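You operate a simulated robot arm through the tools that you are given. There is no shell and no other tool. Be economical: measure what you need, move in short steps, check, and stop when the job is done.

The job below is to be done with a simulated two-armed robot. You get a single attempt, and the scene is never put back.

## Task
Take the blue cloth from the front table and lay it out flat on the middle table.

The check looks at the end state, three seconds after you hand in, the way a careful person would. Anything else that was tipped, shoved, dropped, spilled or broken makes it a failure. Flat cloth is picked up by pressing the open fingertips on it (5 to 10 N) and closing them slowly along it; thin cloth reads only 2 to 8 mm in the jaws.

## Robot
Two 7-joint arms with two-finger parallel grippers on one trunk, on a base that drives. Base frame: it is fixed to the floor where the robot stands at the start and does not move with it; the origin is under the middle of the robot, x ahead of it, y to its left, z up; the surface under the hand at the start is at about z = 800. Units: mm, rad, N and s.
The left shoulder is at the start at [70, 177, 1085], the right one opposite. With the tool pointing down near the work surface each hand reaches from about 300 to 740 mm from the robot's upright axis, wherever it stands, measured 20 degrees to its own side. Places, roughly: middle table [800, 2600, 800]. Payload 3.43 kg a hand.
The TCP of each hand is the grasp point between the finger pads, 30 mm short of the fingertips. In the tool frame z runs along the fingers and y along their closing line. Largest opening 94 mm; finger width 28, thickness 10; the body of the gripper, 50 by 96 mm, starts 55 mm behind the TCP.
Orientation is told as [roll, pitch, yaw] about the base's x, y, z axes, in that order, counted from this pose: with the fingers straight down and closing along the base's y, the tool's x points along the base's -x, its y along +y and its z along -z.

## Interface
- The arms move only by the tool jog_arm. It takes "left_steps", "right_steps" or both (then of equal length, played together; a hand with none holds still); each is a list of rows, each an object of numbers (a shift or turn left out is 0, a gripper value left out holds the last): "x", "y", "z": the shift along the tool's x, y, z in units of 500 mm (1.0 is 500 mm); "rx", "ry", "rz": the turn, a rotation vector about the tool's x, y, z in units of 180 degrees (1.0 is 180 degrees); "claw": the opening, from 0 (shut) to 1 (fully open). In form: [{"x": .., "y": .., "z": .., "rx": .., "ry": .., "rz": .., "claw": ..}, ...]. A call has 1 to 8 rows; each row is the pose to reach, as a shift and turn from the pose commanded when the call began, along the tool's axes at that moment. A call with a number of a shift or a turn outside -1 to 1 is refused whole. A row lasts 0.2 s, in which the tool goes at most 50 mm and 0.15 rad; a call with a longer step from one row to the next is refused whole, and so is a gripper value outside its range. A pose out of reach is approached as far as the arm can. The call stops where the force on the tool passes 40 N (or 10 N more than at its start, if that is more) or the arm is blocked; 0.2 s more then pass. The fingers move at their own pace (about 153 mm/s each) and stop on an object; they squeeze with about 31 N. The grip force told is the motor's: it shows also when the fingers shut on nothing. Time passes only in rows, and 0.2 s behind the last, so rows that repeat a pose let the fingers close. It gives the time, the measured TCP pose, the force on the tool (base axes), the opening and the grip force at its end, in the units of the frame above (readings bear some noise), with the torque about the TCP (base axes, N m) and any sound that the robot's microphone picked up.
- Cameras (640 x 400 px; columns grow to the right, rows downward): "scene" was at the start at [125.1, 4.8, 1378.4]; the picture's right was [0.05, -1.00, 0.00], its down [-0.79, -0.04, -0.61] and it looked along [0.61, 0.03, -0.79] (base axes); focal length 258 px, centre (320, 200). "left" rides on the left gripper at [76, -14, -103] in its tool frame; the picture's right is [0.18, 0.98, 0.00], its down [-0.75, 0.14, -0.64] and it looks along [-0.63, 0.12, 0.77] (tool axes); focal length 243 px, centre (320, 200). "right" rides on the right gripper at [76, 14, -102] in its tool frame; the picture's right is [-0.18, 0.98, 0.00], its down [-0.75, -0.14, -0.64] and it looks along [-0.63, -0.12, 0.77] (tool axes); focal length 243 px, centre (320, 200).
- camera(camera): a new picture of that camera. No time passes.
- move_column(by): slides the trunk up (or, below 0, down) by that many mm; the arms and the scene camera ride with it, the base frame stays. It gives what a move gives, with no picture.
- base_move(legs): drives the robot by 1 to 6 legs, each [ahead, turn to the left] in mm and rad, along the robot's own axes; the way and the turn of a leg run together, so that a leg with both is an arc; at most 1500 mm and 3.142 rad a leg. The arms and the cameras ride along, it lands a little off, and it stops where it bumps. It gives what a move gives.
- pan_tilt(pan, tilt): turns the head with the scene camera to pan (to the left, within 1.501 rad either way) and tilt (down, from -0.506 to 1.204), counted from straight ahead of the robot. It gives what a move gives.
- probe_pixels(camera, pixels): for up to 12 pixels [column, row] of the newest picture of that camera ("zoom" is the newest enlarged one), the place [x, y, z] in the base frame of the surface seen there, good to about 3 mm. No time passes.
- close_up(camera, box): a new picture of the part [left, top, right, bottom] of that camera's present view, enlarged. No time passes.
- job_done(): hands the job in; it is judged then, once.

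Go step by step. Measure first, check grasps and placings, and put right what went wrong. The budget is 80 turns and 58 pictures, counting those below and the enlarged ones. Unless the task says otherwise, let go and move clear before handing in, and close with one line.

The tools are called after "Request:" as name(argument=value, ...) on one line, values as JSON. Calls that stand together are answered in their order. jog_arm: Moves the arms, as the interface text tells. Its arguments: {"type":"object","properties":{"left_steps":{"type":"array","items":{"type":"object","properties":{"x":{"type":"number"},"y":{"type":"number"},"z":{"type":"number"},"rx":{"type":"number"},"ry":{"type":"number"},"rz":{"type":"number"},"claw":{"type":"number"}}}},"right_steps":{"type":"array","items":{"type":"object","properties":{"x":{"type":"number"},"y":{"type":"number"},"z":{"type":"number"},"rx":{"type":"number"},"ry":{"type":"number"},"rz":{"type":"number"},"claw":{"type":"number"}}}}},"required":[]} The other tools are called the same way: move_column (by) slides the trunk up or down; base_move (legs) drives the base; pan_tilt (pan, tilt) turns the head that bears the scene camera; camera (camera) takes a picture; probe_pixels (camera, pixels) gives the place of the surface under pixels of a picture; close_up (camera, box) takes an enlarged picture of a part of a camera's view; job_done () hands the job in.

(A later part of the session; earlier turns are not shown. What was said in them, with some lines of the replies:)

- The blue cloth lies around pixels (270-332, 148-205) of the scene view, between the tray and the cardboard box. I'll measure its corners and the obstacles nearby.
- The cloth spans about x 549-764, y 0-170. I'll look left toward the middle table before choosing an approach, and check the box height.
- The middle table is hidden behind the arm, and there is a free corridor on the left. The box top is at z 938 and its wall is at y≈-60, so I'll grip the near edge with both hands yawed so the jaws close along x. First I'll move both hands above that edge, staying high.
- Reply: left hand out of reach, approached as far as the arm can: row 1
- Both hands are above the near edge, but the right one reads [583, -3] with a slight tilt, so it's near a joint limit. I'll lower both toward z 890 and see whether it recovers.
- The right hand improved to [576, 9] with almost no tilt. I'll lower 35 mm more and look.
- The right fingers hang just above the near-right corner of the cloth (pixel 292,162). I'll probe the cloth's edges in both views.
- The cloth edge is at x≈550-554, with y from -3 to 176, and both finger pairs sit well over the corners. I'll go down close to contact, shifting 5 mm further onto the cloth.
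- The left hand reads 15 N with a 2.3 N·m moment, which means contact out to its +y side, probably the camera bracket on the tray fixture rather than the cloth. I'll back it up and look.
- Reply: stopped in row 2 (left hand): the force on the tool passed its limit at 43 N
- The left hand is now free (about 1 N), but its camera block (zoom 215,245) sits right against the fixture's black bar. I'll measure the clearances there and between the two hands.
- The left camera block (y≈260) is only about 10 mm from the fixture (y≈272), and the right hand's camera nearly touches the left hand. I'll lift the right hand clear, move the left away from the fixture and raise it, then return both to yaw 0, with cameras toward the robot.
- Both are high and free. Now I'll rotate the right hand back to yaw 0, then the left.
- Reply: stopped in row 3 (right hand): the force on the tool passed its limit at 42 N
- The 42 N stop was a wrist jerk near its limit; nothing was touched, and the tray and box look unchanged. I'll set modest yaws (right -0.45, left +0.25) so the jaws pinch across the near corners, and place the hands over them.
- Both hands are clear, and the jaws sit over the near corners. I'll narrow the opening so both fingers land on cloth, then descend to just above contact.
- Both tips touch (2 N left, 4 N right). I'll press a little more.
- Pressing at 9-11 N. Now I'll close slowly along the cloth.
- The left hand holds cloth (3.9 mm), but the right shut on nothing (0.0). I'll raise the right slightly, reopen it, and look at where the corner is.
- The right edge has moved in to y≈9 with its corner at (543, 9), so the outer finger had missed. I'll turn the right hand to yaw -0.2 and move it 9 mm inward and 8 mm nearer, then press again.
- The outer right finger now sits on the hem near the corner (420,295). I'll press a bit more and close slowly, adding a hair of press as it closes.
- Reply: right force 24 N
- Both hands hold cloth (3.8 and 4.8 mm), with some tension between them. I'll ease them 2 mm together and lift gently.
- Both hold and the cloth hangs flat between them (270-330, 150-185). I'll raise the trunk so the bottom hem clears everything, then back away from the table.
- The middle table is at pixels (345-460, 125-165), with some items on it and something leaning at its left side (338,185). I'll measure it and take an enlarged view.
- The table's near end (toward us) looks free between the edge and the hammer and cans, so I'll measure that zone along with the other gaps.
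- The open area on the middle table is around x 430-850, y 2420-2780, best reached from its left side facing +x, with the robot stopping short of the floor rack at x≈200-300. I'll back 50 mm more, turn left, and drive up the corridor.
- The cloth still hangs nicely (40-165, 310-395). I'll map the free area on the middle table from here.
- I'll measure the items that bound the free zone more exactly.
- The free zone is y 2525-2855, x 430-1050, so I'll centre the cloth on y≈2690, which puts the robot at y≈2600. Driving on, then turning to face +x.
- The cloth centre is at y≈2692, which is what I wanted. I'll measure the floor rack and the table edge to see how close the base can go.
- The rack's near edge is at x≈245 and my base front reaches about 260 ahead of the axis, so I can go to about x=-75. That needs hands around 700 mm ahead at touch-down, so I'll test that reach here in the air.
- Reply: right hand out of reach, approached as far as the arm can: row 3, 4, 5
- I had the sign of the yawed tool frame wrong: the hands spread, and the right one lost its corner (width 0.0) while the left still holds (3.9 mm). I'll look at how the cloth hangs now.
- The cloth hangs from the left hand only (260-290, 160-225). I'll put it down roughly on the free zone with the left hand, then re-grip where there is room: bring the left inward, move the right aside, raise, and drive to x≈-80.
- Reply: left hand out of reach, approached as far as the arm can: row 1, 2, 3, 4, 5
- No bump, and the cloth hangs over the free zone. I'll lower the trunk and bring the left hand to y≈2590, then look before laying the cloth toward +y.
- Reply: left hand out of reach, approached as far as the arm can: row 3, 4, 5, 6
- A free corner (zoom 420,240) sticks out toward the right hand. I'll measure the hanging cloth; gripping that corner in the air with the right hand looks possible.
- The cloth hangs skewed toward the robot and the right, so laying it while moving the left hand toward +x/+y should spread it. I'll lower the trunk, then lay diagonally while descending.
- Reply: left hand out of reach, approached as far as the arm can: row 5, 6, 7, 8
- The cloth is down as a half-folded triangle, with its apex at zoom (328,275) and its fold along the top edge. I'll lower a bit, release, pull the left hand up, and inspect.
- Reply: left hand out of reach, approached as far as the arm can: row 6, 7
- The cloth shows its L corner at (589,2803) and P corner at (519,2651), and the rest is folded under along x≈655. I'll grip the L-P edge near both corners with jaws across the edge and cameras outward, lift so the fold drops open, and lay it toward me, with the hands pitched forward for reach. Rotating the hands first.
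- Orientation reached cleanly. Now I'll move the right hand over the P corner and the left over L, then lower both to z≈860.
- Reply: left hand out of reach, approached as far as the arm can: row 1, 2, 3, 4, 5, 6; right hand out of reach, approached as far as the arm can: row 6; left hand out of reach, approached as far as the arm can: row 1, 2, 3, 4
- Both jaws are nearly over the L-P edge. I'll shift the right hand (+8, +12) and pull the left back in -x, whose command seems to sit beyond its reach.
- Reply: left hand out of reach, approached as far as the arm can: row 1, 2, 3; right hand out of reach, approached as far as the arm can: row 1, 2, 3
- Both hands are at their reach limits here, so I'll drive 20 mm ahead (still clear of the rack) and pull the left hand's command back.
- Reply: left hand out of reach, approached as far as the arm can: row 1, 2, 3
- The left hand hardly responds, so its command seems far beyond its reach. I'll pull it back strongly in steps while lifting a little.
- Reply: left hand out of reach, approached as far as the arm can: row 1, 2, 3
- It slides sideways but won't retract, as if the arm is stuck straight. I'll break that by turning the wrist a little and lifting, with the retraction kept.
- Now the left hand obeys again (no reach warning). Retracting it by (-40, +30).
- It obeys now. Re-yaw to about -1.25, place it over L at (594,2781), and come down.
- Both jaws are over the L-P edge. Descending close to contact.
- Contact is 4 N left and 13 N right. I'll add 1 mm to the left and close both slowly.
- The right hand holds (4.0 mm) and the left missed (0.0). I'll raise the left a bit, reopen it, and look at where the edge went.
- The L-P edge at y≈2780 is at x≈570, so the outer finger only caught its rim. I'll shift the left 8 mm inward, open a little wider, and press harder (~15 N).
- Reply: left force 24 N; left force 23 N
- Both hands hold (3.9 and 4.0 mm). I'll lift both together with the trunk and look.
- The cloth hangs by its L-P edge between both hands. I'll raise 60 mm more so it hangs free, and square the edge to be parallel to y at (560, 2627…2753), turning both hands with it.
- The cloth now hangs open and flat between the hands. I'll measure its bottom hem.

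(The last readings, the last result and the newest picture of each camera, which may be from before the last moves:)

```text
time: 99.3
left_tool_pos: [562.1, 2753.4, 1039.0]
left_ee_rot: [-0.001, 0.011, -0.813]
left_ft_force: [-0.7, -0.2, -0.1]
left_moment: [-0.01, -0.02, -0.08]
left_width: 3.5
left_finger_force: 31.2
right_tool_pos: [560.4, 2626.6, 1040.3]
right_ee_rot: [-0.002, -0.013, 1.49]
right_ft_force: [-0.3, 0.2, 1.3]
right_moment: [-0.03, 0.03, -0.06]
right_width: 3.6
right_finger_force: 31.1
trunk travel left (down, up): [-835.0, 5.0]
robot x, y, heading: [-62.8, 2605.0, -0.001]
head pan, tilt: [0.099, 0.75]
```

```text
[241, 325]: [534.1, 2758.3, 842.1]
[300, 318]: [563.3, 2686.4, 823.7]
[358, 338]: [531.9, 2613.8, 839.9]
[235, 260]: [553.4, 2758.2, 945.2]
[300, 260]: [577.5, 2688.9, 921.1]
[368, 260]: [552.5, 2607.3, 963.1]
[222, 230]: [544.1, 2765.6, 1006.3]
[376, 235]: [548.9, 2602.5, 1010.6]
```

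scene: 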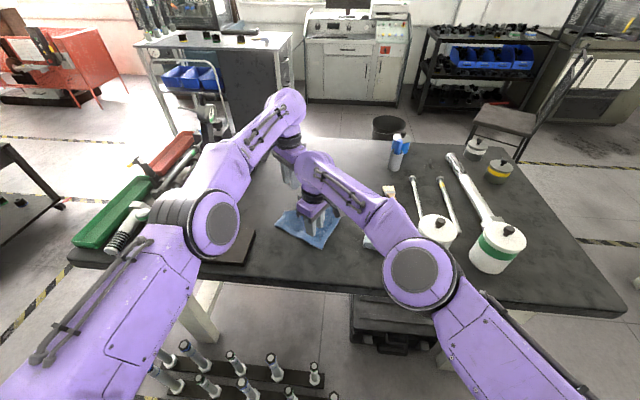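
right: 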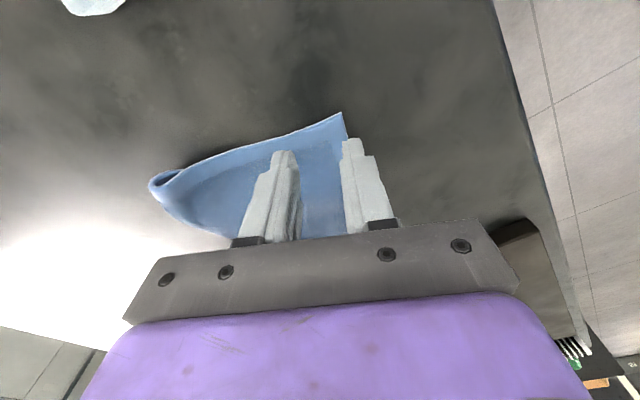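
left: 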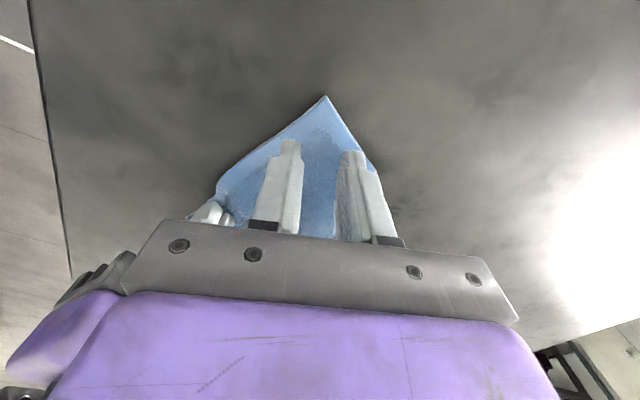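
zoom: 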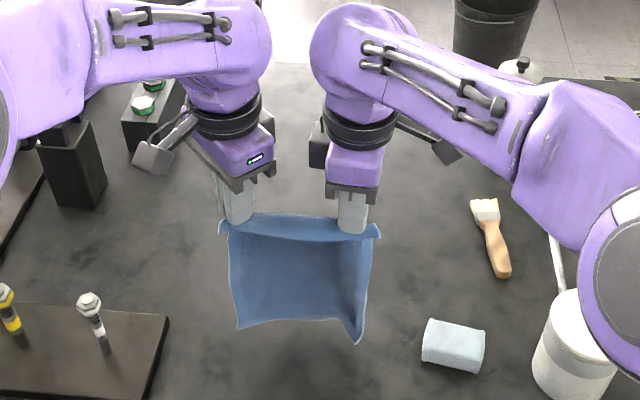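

The hem is about 200 mm below the TCPs. I'll pitch both hands forward 0.5 rad and extend 80 mm in +x.

Request:
jog_arm(left_steps=[{"rx": -0.029, "ry": -0.027}, {"rx": -0.058, "ry": -0.055}, {"rx": -0.087, "ry": -0.082}, {"rx": -0.1156, "ry": -0.1093}, {"rx": -0.1156, "ry": -0.1093, "x": -0.027, "y": 0.029}, {"rx": -0.1156, "ry": -0.1093, "x": -0.055, "y": 0.058}, {"rx": -0.1156, "ry": -0.1093, "x": -0.083, "y": 0.087}, {"rx": -0.1156, "ry": -0.1093, "x": -0.11, "y": 0.116}], right_steps=[{"rx": 0.04, "ry": -0.003}, {"rx": 0.08, "ry": -0.006}, {"rx": 0.12, "ry": -0.01}, {"rx": 0.1587, "ry": -0.0129}, {"rx": 0.1587, "ry": -0.0129, "x": -0.003, "y": -0.04}, {"rx": 0.1587, "ry": -0.0129, "x": -0.006, "y": -0.08}, {"rx": 0.1587, "ry": -0.0129, "x": -0.01, "y": -0.12}, {"rx": 0.1587, "ry": -0.0129, "x": -0.013, "y": -0.16}])

Request:
close_up(camera="scene", box=[200, 130, 440, 280])

```text
time: 101.1
left_tool_pos: [644.9, 2752.2, 1037.5]
left_ee_rot: [0.377, -0.326, -0.879]
left_ft_force: [-0.1, -0.2, 0.3]
left_moment: [0.0, 0.09, -0.06]
left_width: 3.3
left_finger_force: 31.2
right_tool_pos: [643.2, 2625.9, 1040.7]
right_ee_rot: [-0.496, -0.052, 1.499]
right_ft_force: [0.6, 0.0, -0.3]
right_moment: [-0.01, 0.1, 0.01]
right_width: 3.7
right_finger_force: 31.1
trunk travel left (down, up): [-835.0, 5.0]
robot x, y, heading: [-61.1, 2605.9, -0.002]
head pan, tilt: [0.099, 0.75]
```

```text
2.67 times, centred on (320, 205) of scene
```

zoom: 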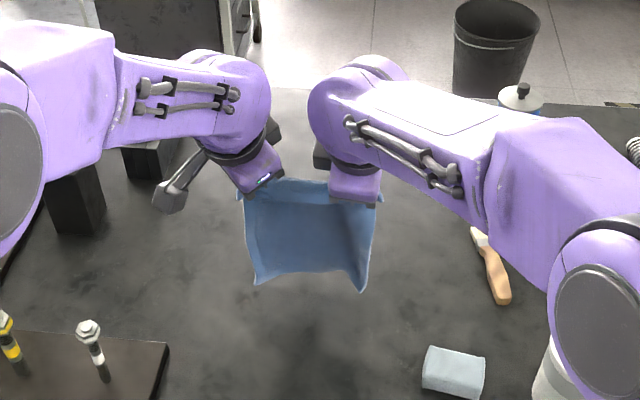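

Both hands reached x≈644 with the cloth hanging flat. Now I'll touch the hem down and lay the cloth back toward me along a sloping path.

Request:
jog_arm(left_steps=[{"x": 0.0132, "y": -0.0139, "z": 0.0351}, {"x": 0.0296, "y": -0.0313, "z": 0.079}, {"x": 0.0576, "y": -0.0609, "z": 0.091}, {"x": 0.0948, "y": -0.1003, "z": 0.107}, {"x": 0.1308, "y": -0.1383, "z": 0.1194}, {"x": 0.1661, "y": -0.1756, "z": 0.1301}, {"x": 0.2014, "y": -0.2129, "z": 0.1408}, {"x": 0.2361, "y": -0.2495, "z": 0.1497}], right_steps=[{"x": 0.0016, "y": 0.0191, "z": 0.0351}, {"x": 0.0035, "y": 0.043, "z": 0.079}, {"x": 0.0068, "y": 0.0836, "z": 0.091}, {"x": 0.0112, "y": 0.1377, "z": 0.107}, {"x": 0.0155, "y": 0.19, "z": 0.1194}, {"x": 0.0196, "y": 0.2412, "z": 0.1301}, {"x": 0.0238, "y": 0.2925, "z": 0.1408}, {"x": 0.0279, "y": 0.3427, "z": 0.1497}])

Request:
close_up(camera="scene", box=[200, 140, 440, 290])

```text
time: 102.9
left_tool_pos: [523.9, 2753.4, 893.9]
left_ee_rot: [0.376, -0.325, -0.881]
left_ft_force: [0.1, -0.1, 0.4]
left_moment: [-0.07, 0.1, -0.02]
left_width: 3.2
left_finger_force: 31.2
right_tool_pos: [526.1, 2629.7, 893.4]
right_ee_rot: [-0.502, -0.054, 1.497]
right_ft_force: [0.1, -0.1, 0.4]
right_moment: [0.04, 0.09, -0.03]
right_width: 3.8
right_finger_force: 30.9
trunk travel left (down, up): [-835.0, 5.0]
robot x, y, heading: [-62.9, 2607.6, -0.008]
head pan, tilt: [0.099, 0.75]
```

```text
2.67 times, centred on (320, 215) of scene
```

zoom: 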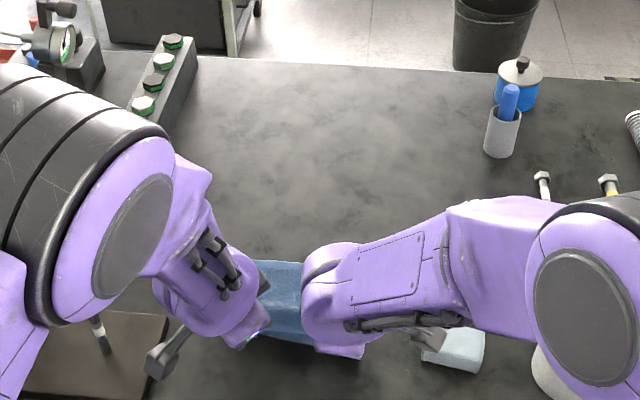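

The cloth is lying down well, with its far hem near zoom (290,262). Before finishing, I'll check the far hem and the clearance of the left camera to the gauge on the pad (95,330).

Request:
probe_pixels(camera="zoom", pixels=[[280, 263], [300, 263], [268, 275], [160, 365], [152, 355], [97, 330], [30, 300], [60, 350], [270, 300], [290, 335]])

Request:
camera(camera="left")

```text
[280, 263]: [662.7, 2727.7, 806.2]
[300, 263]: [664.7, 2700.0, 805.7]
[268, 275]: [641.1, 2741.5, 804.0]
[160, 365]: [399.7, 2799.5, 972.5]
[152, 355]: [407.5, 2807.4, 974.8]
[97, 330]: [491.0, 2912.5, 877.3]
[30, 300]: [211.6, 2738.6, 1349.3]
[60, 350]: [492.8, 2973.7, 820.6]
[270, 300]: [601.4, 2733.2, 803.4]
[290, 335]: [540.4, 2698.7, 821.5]
```

```text
14 pictures are left
```

left: 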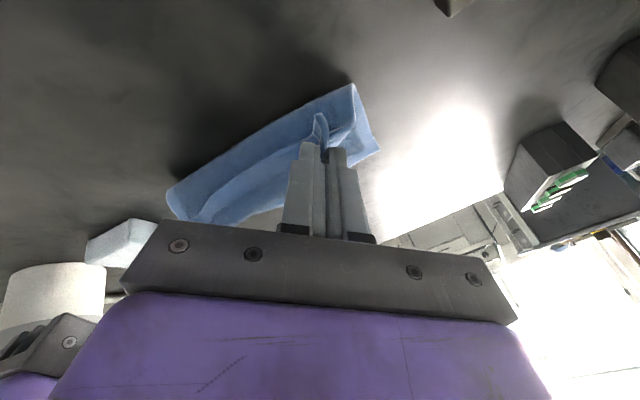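

There's good clearance (camera y 2807, gauge y 2912), and the far hem is at x≈664. I'll finish the lay-down while un-pitching to vertical, ending at about x 474, z 837.

Request:
jog_arm(left_steps=[{"x": 0.02, "y": -0.021, "z": 0.0098, "rx": 0.0231, "ry": 0.0219}, {"x": 0.04, "y": -0.042, "z": 0.0196, "rx": 0.0462, "ry": 0.0437}, {"x": 0.059, "y": -0.063, "z": 0.0294, "rx": 0.0694, "ry": 0.0656}, {"x": 0.079, "y": -0.084, "z": 0.0392, "rx": 0.0925, "ry": 0.0874}, {"x": 0.099, "y": -0.1047, "z": 0.049, "rx": 0.1156, "ry": 0.1093}, {"x": 0.099, "y": -0.1047, "z": 0.049, "rx": 0.1156, "ry": 0.1093}], right_steps=[{"x": 0.0023, "y": 0.0288, "z": 0.0098, "rx": -0.0317, "ry": 0.0026}, {"x": 0.0047, "y": 0.0575, "z": 0.0196, "rx": -0.0635, "ry": 0.0052}, {"x": 0.007, "y": 0.0863, "z": 0.0294, "rx": -0.0952, "ry": 0.0077}, {"x": 0.0094, "y": 0.115, "z": 0.0392, "rx": -0.127, "ry": 0.0103}, {"x": 0.0117, "y": 0.1438, "z": 0.049, "rx": -0.1587, "ry": 0.0129}, {"x": 0.0117, "y": 0.1438, "z": 0.049, "rx": -0.1587, "ry": 0.0129}])

Request:
close_up(camera="scene", box=[200, 170, 440, 320])

```text
time: 104.3
left_tool_pos: [474.2, 2753.4, 837.0]
left_ee_rot: [0.0, 0.013, -0.813]
left_ft_force: [0.7, 0.0, 0.4]
left_moment: [0.05, -0.03, 0.0]
left_width: 3.0
left_finger_force: 30.8
right_tool_pos: [473.7, 2629.1, 838.4]
right_ee_rot: [-0.001, -0.015, 1.486]
right_ft_force: [-0.4, -1.0, 0.8]
right_moment: [0.01, -0.05, -0.02]
right_width: 3.8
right_finger_force: 31.0
trunk travel left (down, up): [-835.0, 5.0]
robot x, y, heading: [-61.2, 2604.5, -0.002]
head pan, tilt: [0.099, 0.75]
```

```text
2.67 times, centred on (320, 245) of scene
```

zoom: 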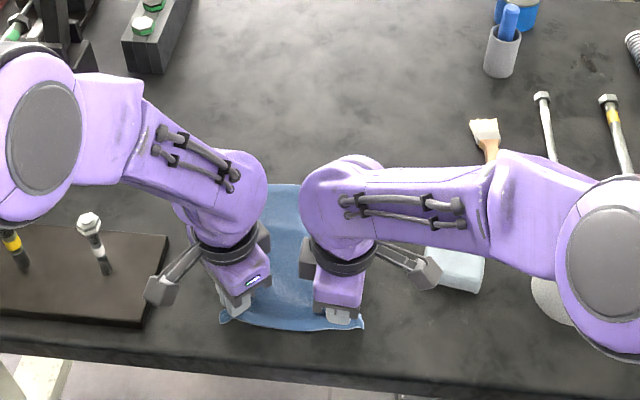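

The cloth is laid with both hands still gripping the near edge. I'll pull slightly taut, lower 3 mm, then open, which spreads the pinched folds back out.

Request:
jog_arm(left_steps=[{"x": 0.0126, "y": -0.0046}, {"x": 0.0126, "y": -0.0046, "z": 0.006}, {"x": 0.0126, "y": -0.0046, "z": 0.006, "claw": 0.05}, {"x": 0.0126, "y": -0.0046, "z": 0.006, "claw": 0.12}, {"x": 0.0126, "y": -0.0046, "z": 0.006, "claw": 0.2}, {"x": 0.0126, "y": -0.0046, "z": 0.006, "claw": 0.26}, {"x": 0.0126, "y": -0.0046, "z": 0.006, "claw": 0.28}], right_steps=[{"x": 0.007, "y": 0.0114}, {"x": 0.007, "y": 0.0114, "z": 0.007}, {"x": 0.007, "y": 0.0114, "z": 0.007, "claw": 0.05}, {"x": 0.007, "y": 0.0114, "z": 0.007, "claw": 0.12}, {"x": 0.007, "y": 0.0114, "z": 0.007, "claw": 0.2}, {"x": 0.007, "y": 0.0114, "z": 0.007, "claw": 0.26}, {"x": 0.007, "y": 0.0114, "z": 0.007, "claw": 0.28}])

Request:
jog_arm(left_steps=[{"z": -0.04}, {"z": -0.12}, {"z": -0.2}, {"z": -0.28}, {"z": -0.34}], right_steps=[{"z": -0.04}, {"z": -0.12}, {"z": -0.2}, {"z": -0.28}, {"z": -0.34}])

Request:
camera(camera="scene")

```text
time: 105.9
left_tool_pos: [467.4, 2756.1, 833.7]
left_ee_rot: [-0.001, 0.008, -0.814]
left_ft_force: [0.5, 0.9, 3.3]
left_moment: [-0.03, -0.01, -0.03]
left_width: 25.1
left_finger_force: 0.0
right_tool_pos: [467.0, 2626.3, 834.2]
right_ee_rot: [-0.002, -0.016, 1.486]
right_ft_force: [0.7, 0.4, 5.4]
right_moment: [0.02, 0.01, -0.01]
right_width: 24.3
right_finger_force: 0.1
trunk travel left (down, up): [-835.0, 5.0]
robot x, y, heading: [-63.0, 2607.5, -0.01]
head pan, tilt: [0.099, 0.75]
```

```text
time: 107.1
left_tool_pos: [467.3, 2754.4, 1003.3]
left_ee_rot: [-0.001, 0.01, -0.816]
left_ft_force: [-0.1, -0.6, -0.5]
left_moment: [0.01, -0.03, 0.01]
left_width: 26.3
left_finger_force: 0.0
right_tool_pos: [466.7, 2623.7, 1005.0]
right_ee_rot: [-0.001, -0.017, 1.487]
right_ft_force: [-0.3, 0.8, 0.2]
right_moment: [0.0, 0.02, 0.02]
right_width: 26.3
right_finger_force: 0.0
trunk travel left (down, up): [-835.0, 5.0]
robot x, y, heading: [-65.6, 2606.8, -0.002]
head pan, tilt: [0.099, 0.75]
```

```text
12 pictures are left
```

scene: 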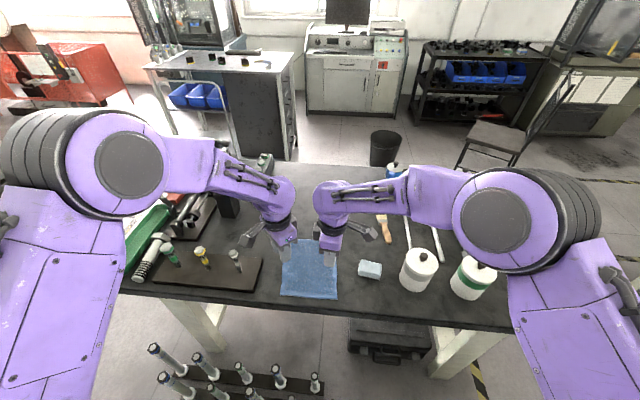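

Released; the cloth lies at (282-338, 240-298) on the table. I'll back the robot off 300 mm to clear the hands, then inspect it closely.

Request:
base_move(legs=[[-300, 0]])

Request:
close_up(camera="scene", box=[240, 140, 368, 220])

```text
time: 109.1
left_tool_pos: [171.9, 2756.6, 1001.0]
left_ee_rot: [-0.002, 0.01, -0.812]
left_ft_force: [0.3, -0.1, -0.5]
left_moment: [0.0, 0.01, 0.01]
left_width: 26.2
left_finger_force: 0.1
right_tool_pos: [172.6, 2625.5, 1002.3]
right_ee_rot: [0.0, -0.012, 1.489]
right_ft_force: [1.1, 0.5, -0.1]
right_moment: [-0.01, 0.02, -0.01]
right_width: 26.3
right_finger_force: 0.0
trunk travel left (down, up): [-835.0, 5.0]
robot x, y, heading: [-357.5, 2608.4, -0.003]
head pan, tilt: [0.099, 0.75]
```

```text
5.00 times, centred on (304, 180) of scene
```

zoom: 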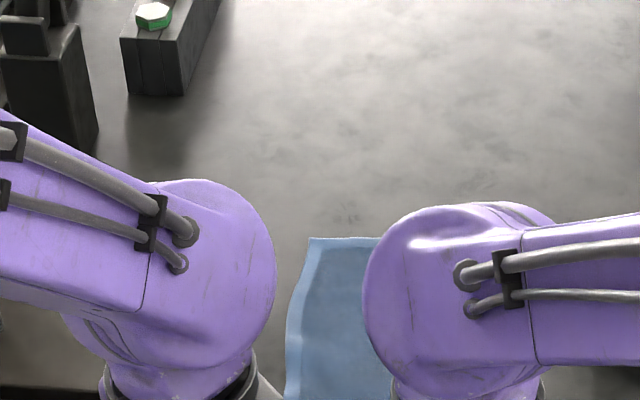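

The arms block the view, so I'll spread the hands apart.

Request:
jog_arm(left_steps=[{"x": 0.055, "y": 0.051}, {"x": 0.109, "y": 0.103}, {"x": 0.164, "y": 0.155}, {"x": 0.218, "y": 0.206}], right_steps=[{"x": 0.075, "y": -0.006}, {"x": 0.15, "y": -0.012}, {"x": 0.225, "y": -0.018}, {"x": 0.299, "y": -0.025}])

Request:
close_up(camera="scene", box=[240, 160, 368, 240])

```text
time: 110.1
left_tool_pos: [171.3, 2906.7, 1003.3]
left_ee_rot: [-0.001, 0.01, -0.813]
left_ft_force: [0.0, -0.4, -0.5]
left_moment: [-0.05, -0.02, -0.01]
left_width: 26.2
left_finger_force: 0.1
right_tool_pos: [172.3, 2475.0, 1001.6]
right_ee_rot: [-0.001, -0.015, 1.487]
right_ft_force: [0.2, 0.5, -0.3]
right_moment: [0.01, -0.03, -0.03]
right_width: 26.3
right_finger_force: 0.0
trunk travel left (down, up): [-835.0, 5.0]
robot x, y, heading: [-360.5, 2607.5, -0.001]
head pan, tilt: [0.099, 0.75]
```

```text
5.00 times, centred on (304, 200) of scene
```

zoom: 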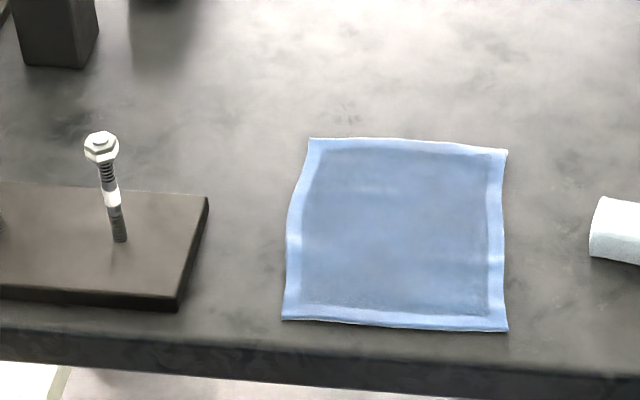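

The cloth is fully on the middle table with all four hems visible. One quick height check before handing in.

Request:
probe_pixels(camera="zoom", pixels=[[312, 142], [502, 154], [503, 326], [286, 315], [400, 230], [345, 190], [450, 290], [400, 320], [400, 145]])

```text
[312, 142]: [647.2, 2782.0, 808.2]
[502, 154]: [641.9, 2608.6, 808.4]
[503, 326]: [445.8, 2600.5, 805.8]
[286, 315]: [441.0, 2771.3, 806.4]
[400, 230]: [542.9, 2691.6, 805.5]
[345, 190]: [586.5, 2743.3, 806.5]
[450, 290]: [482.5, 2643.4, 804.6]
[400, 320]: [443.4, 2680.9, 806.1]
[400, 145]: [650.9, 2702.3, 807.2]
```

Every probed point on the cloth is at z 805-808, and the cloth spans about 205 × 175 mm, all of it on the table. The hands are clear, so I'm handing in.

Request:
job_done()

```text
The job is handed in.
```

The blue cloth is lying flat on the middle table with both hands clear. Early on, the left hand pressed against the tray fixture on the front table; nothing looked moved in the pictures just after, but I didn't go back to check.
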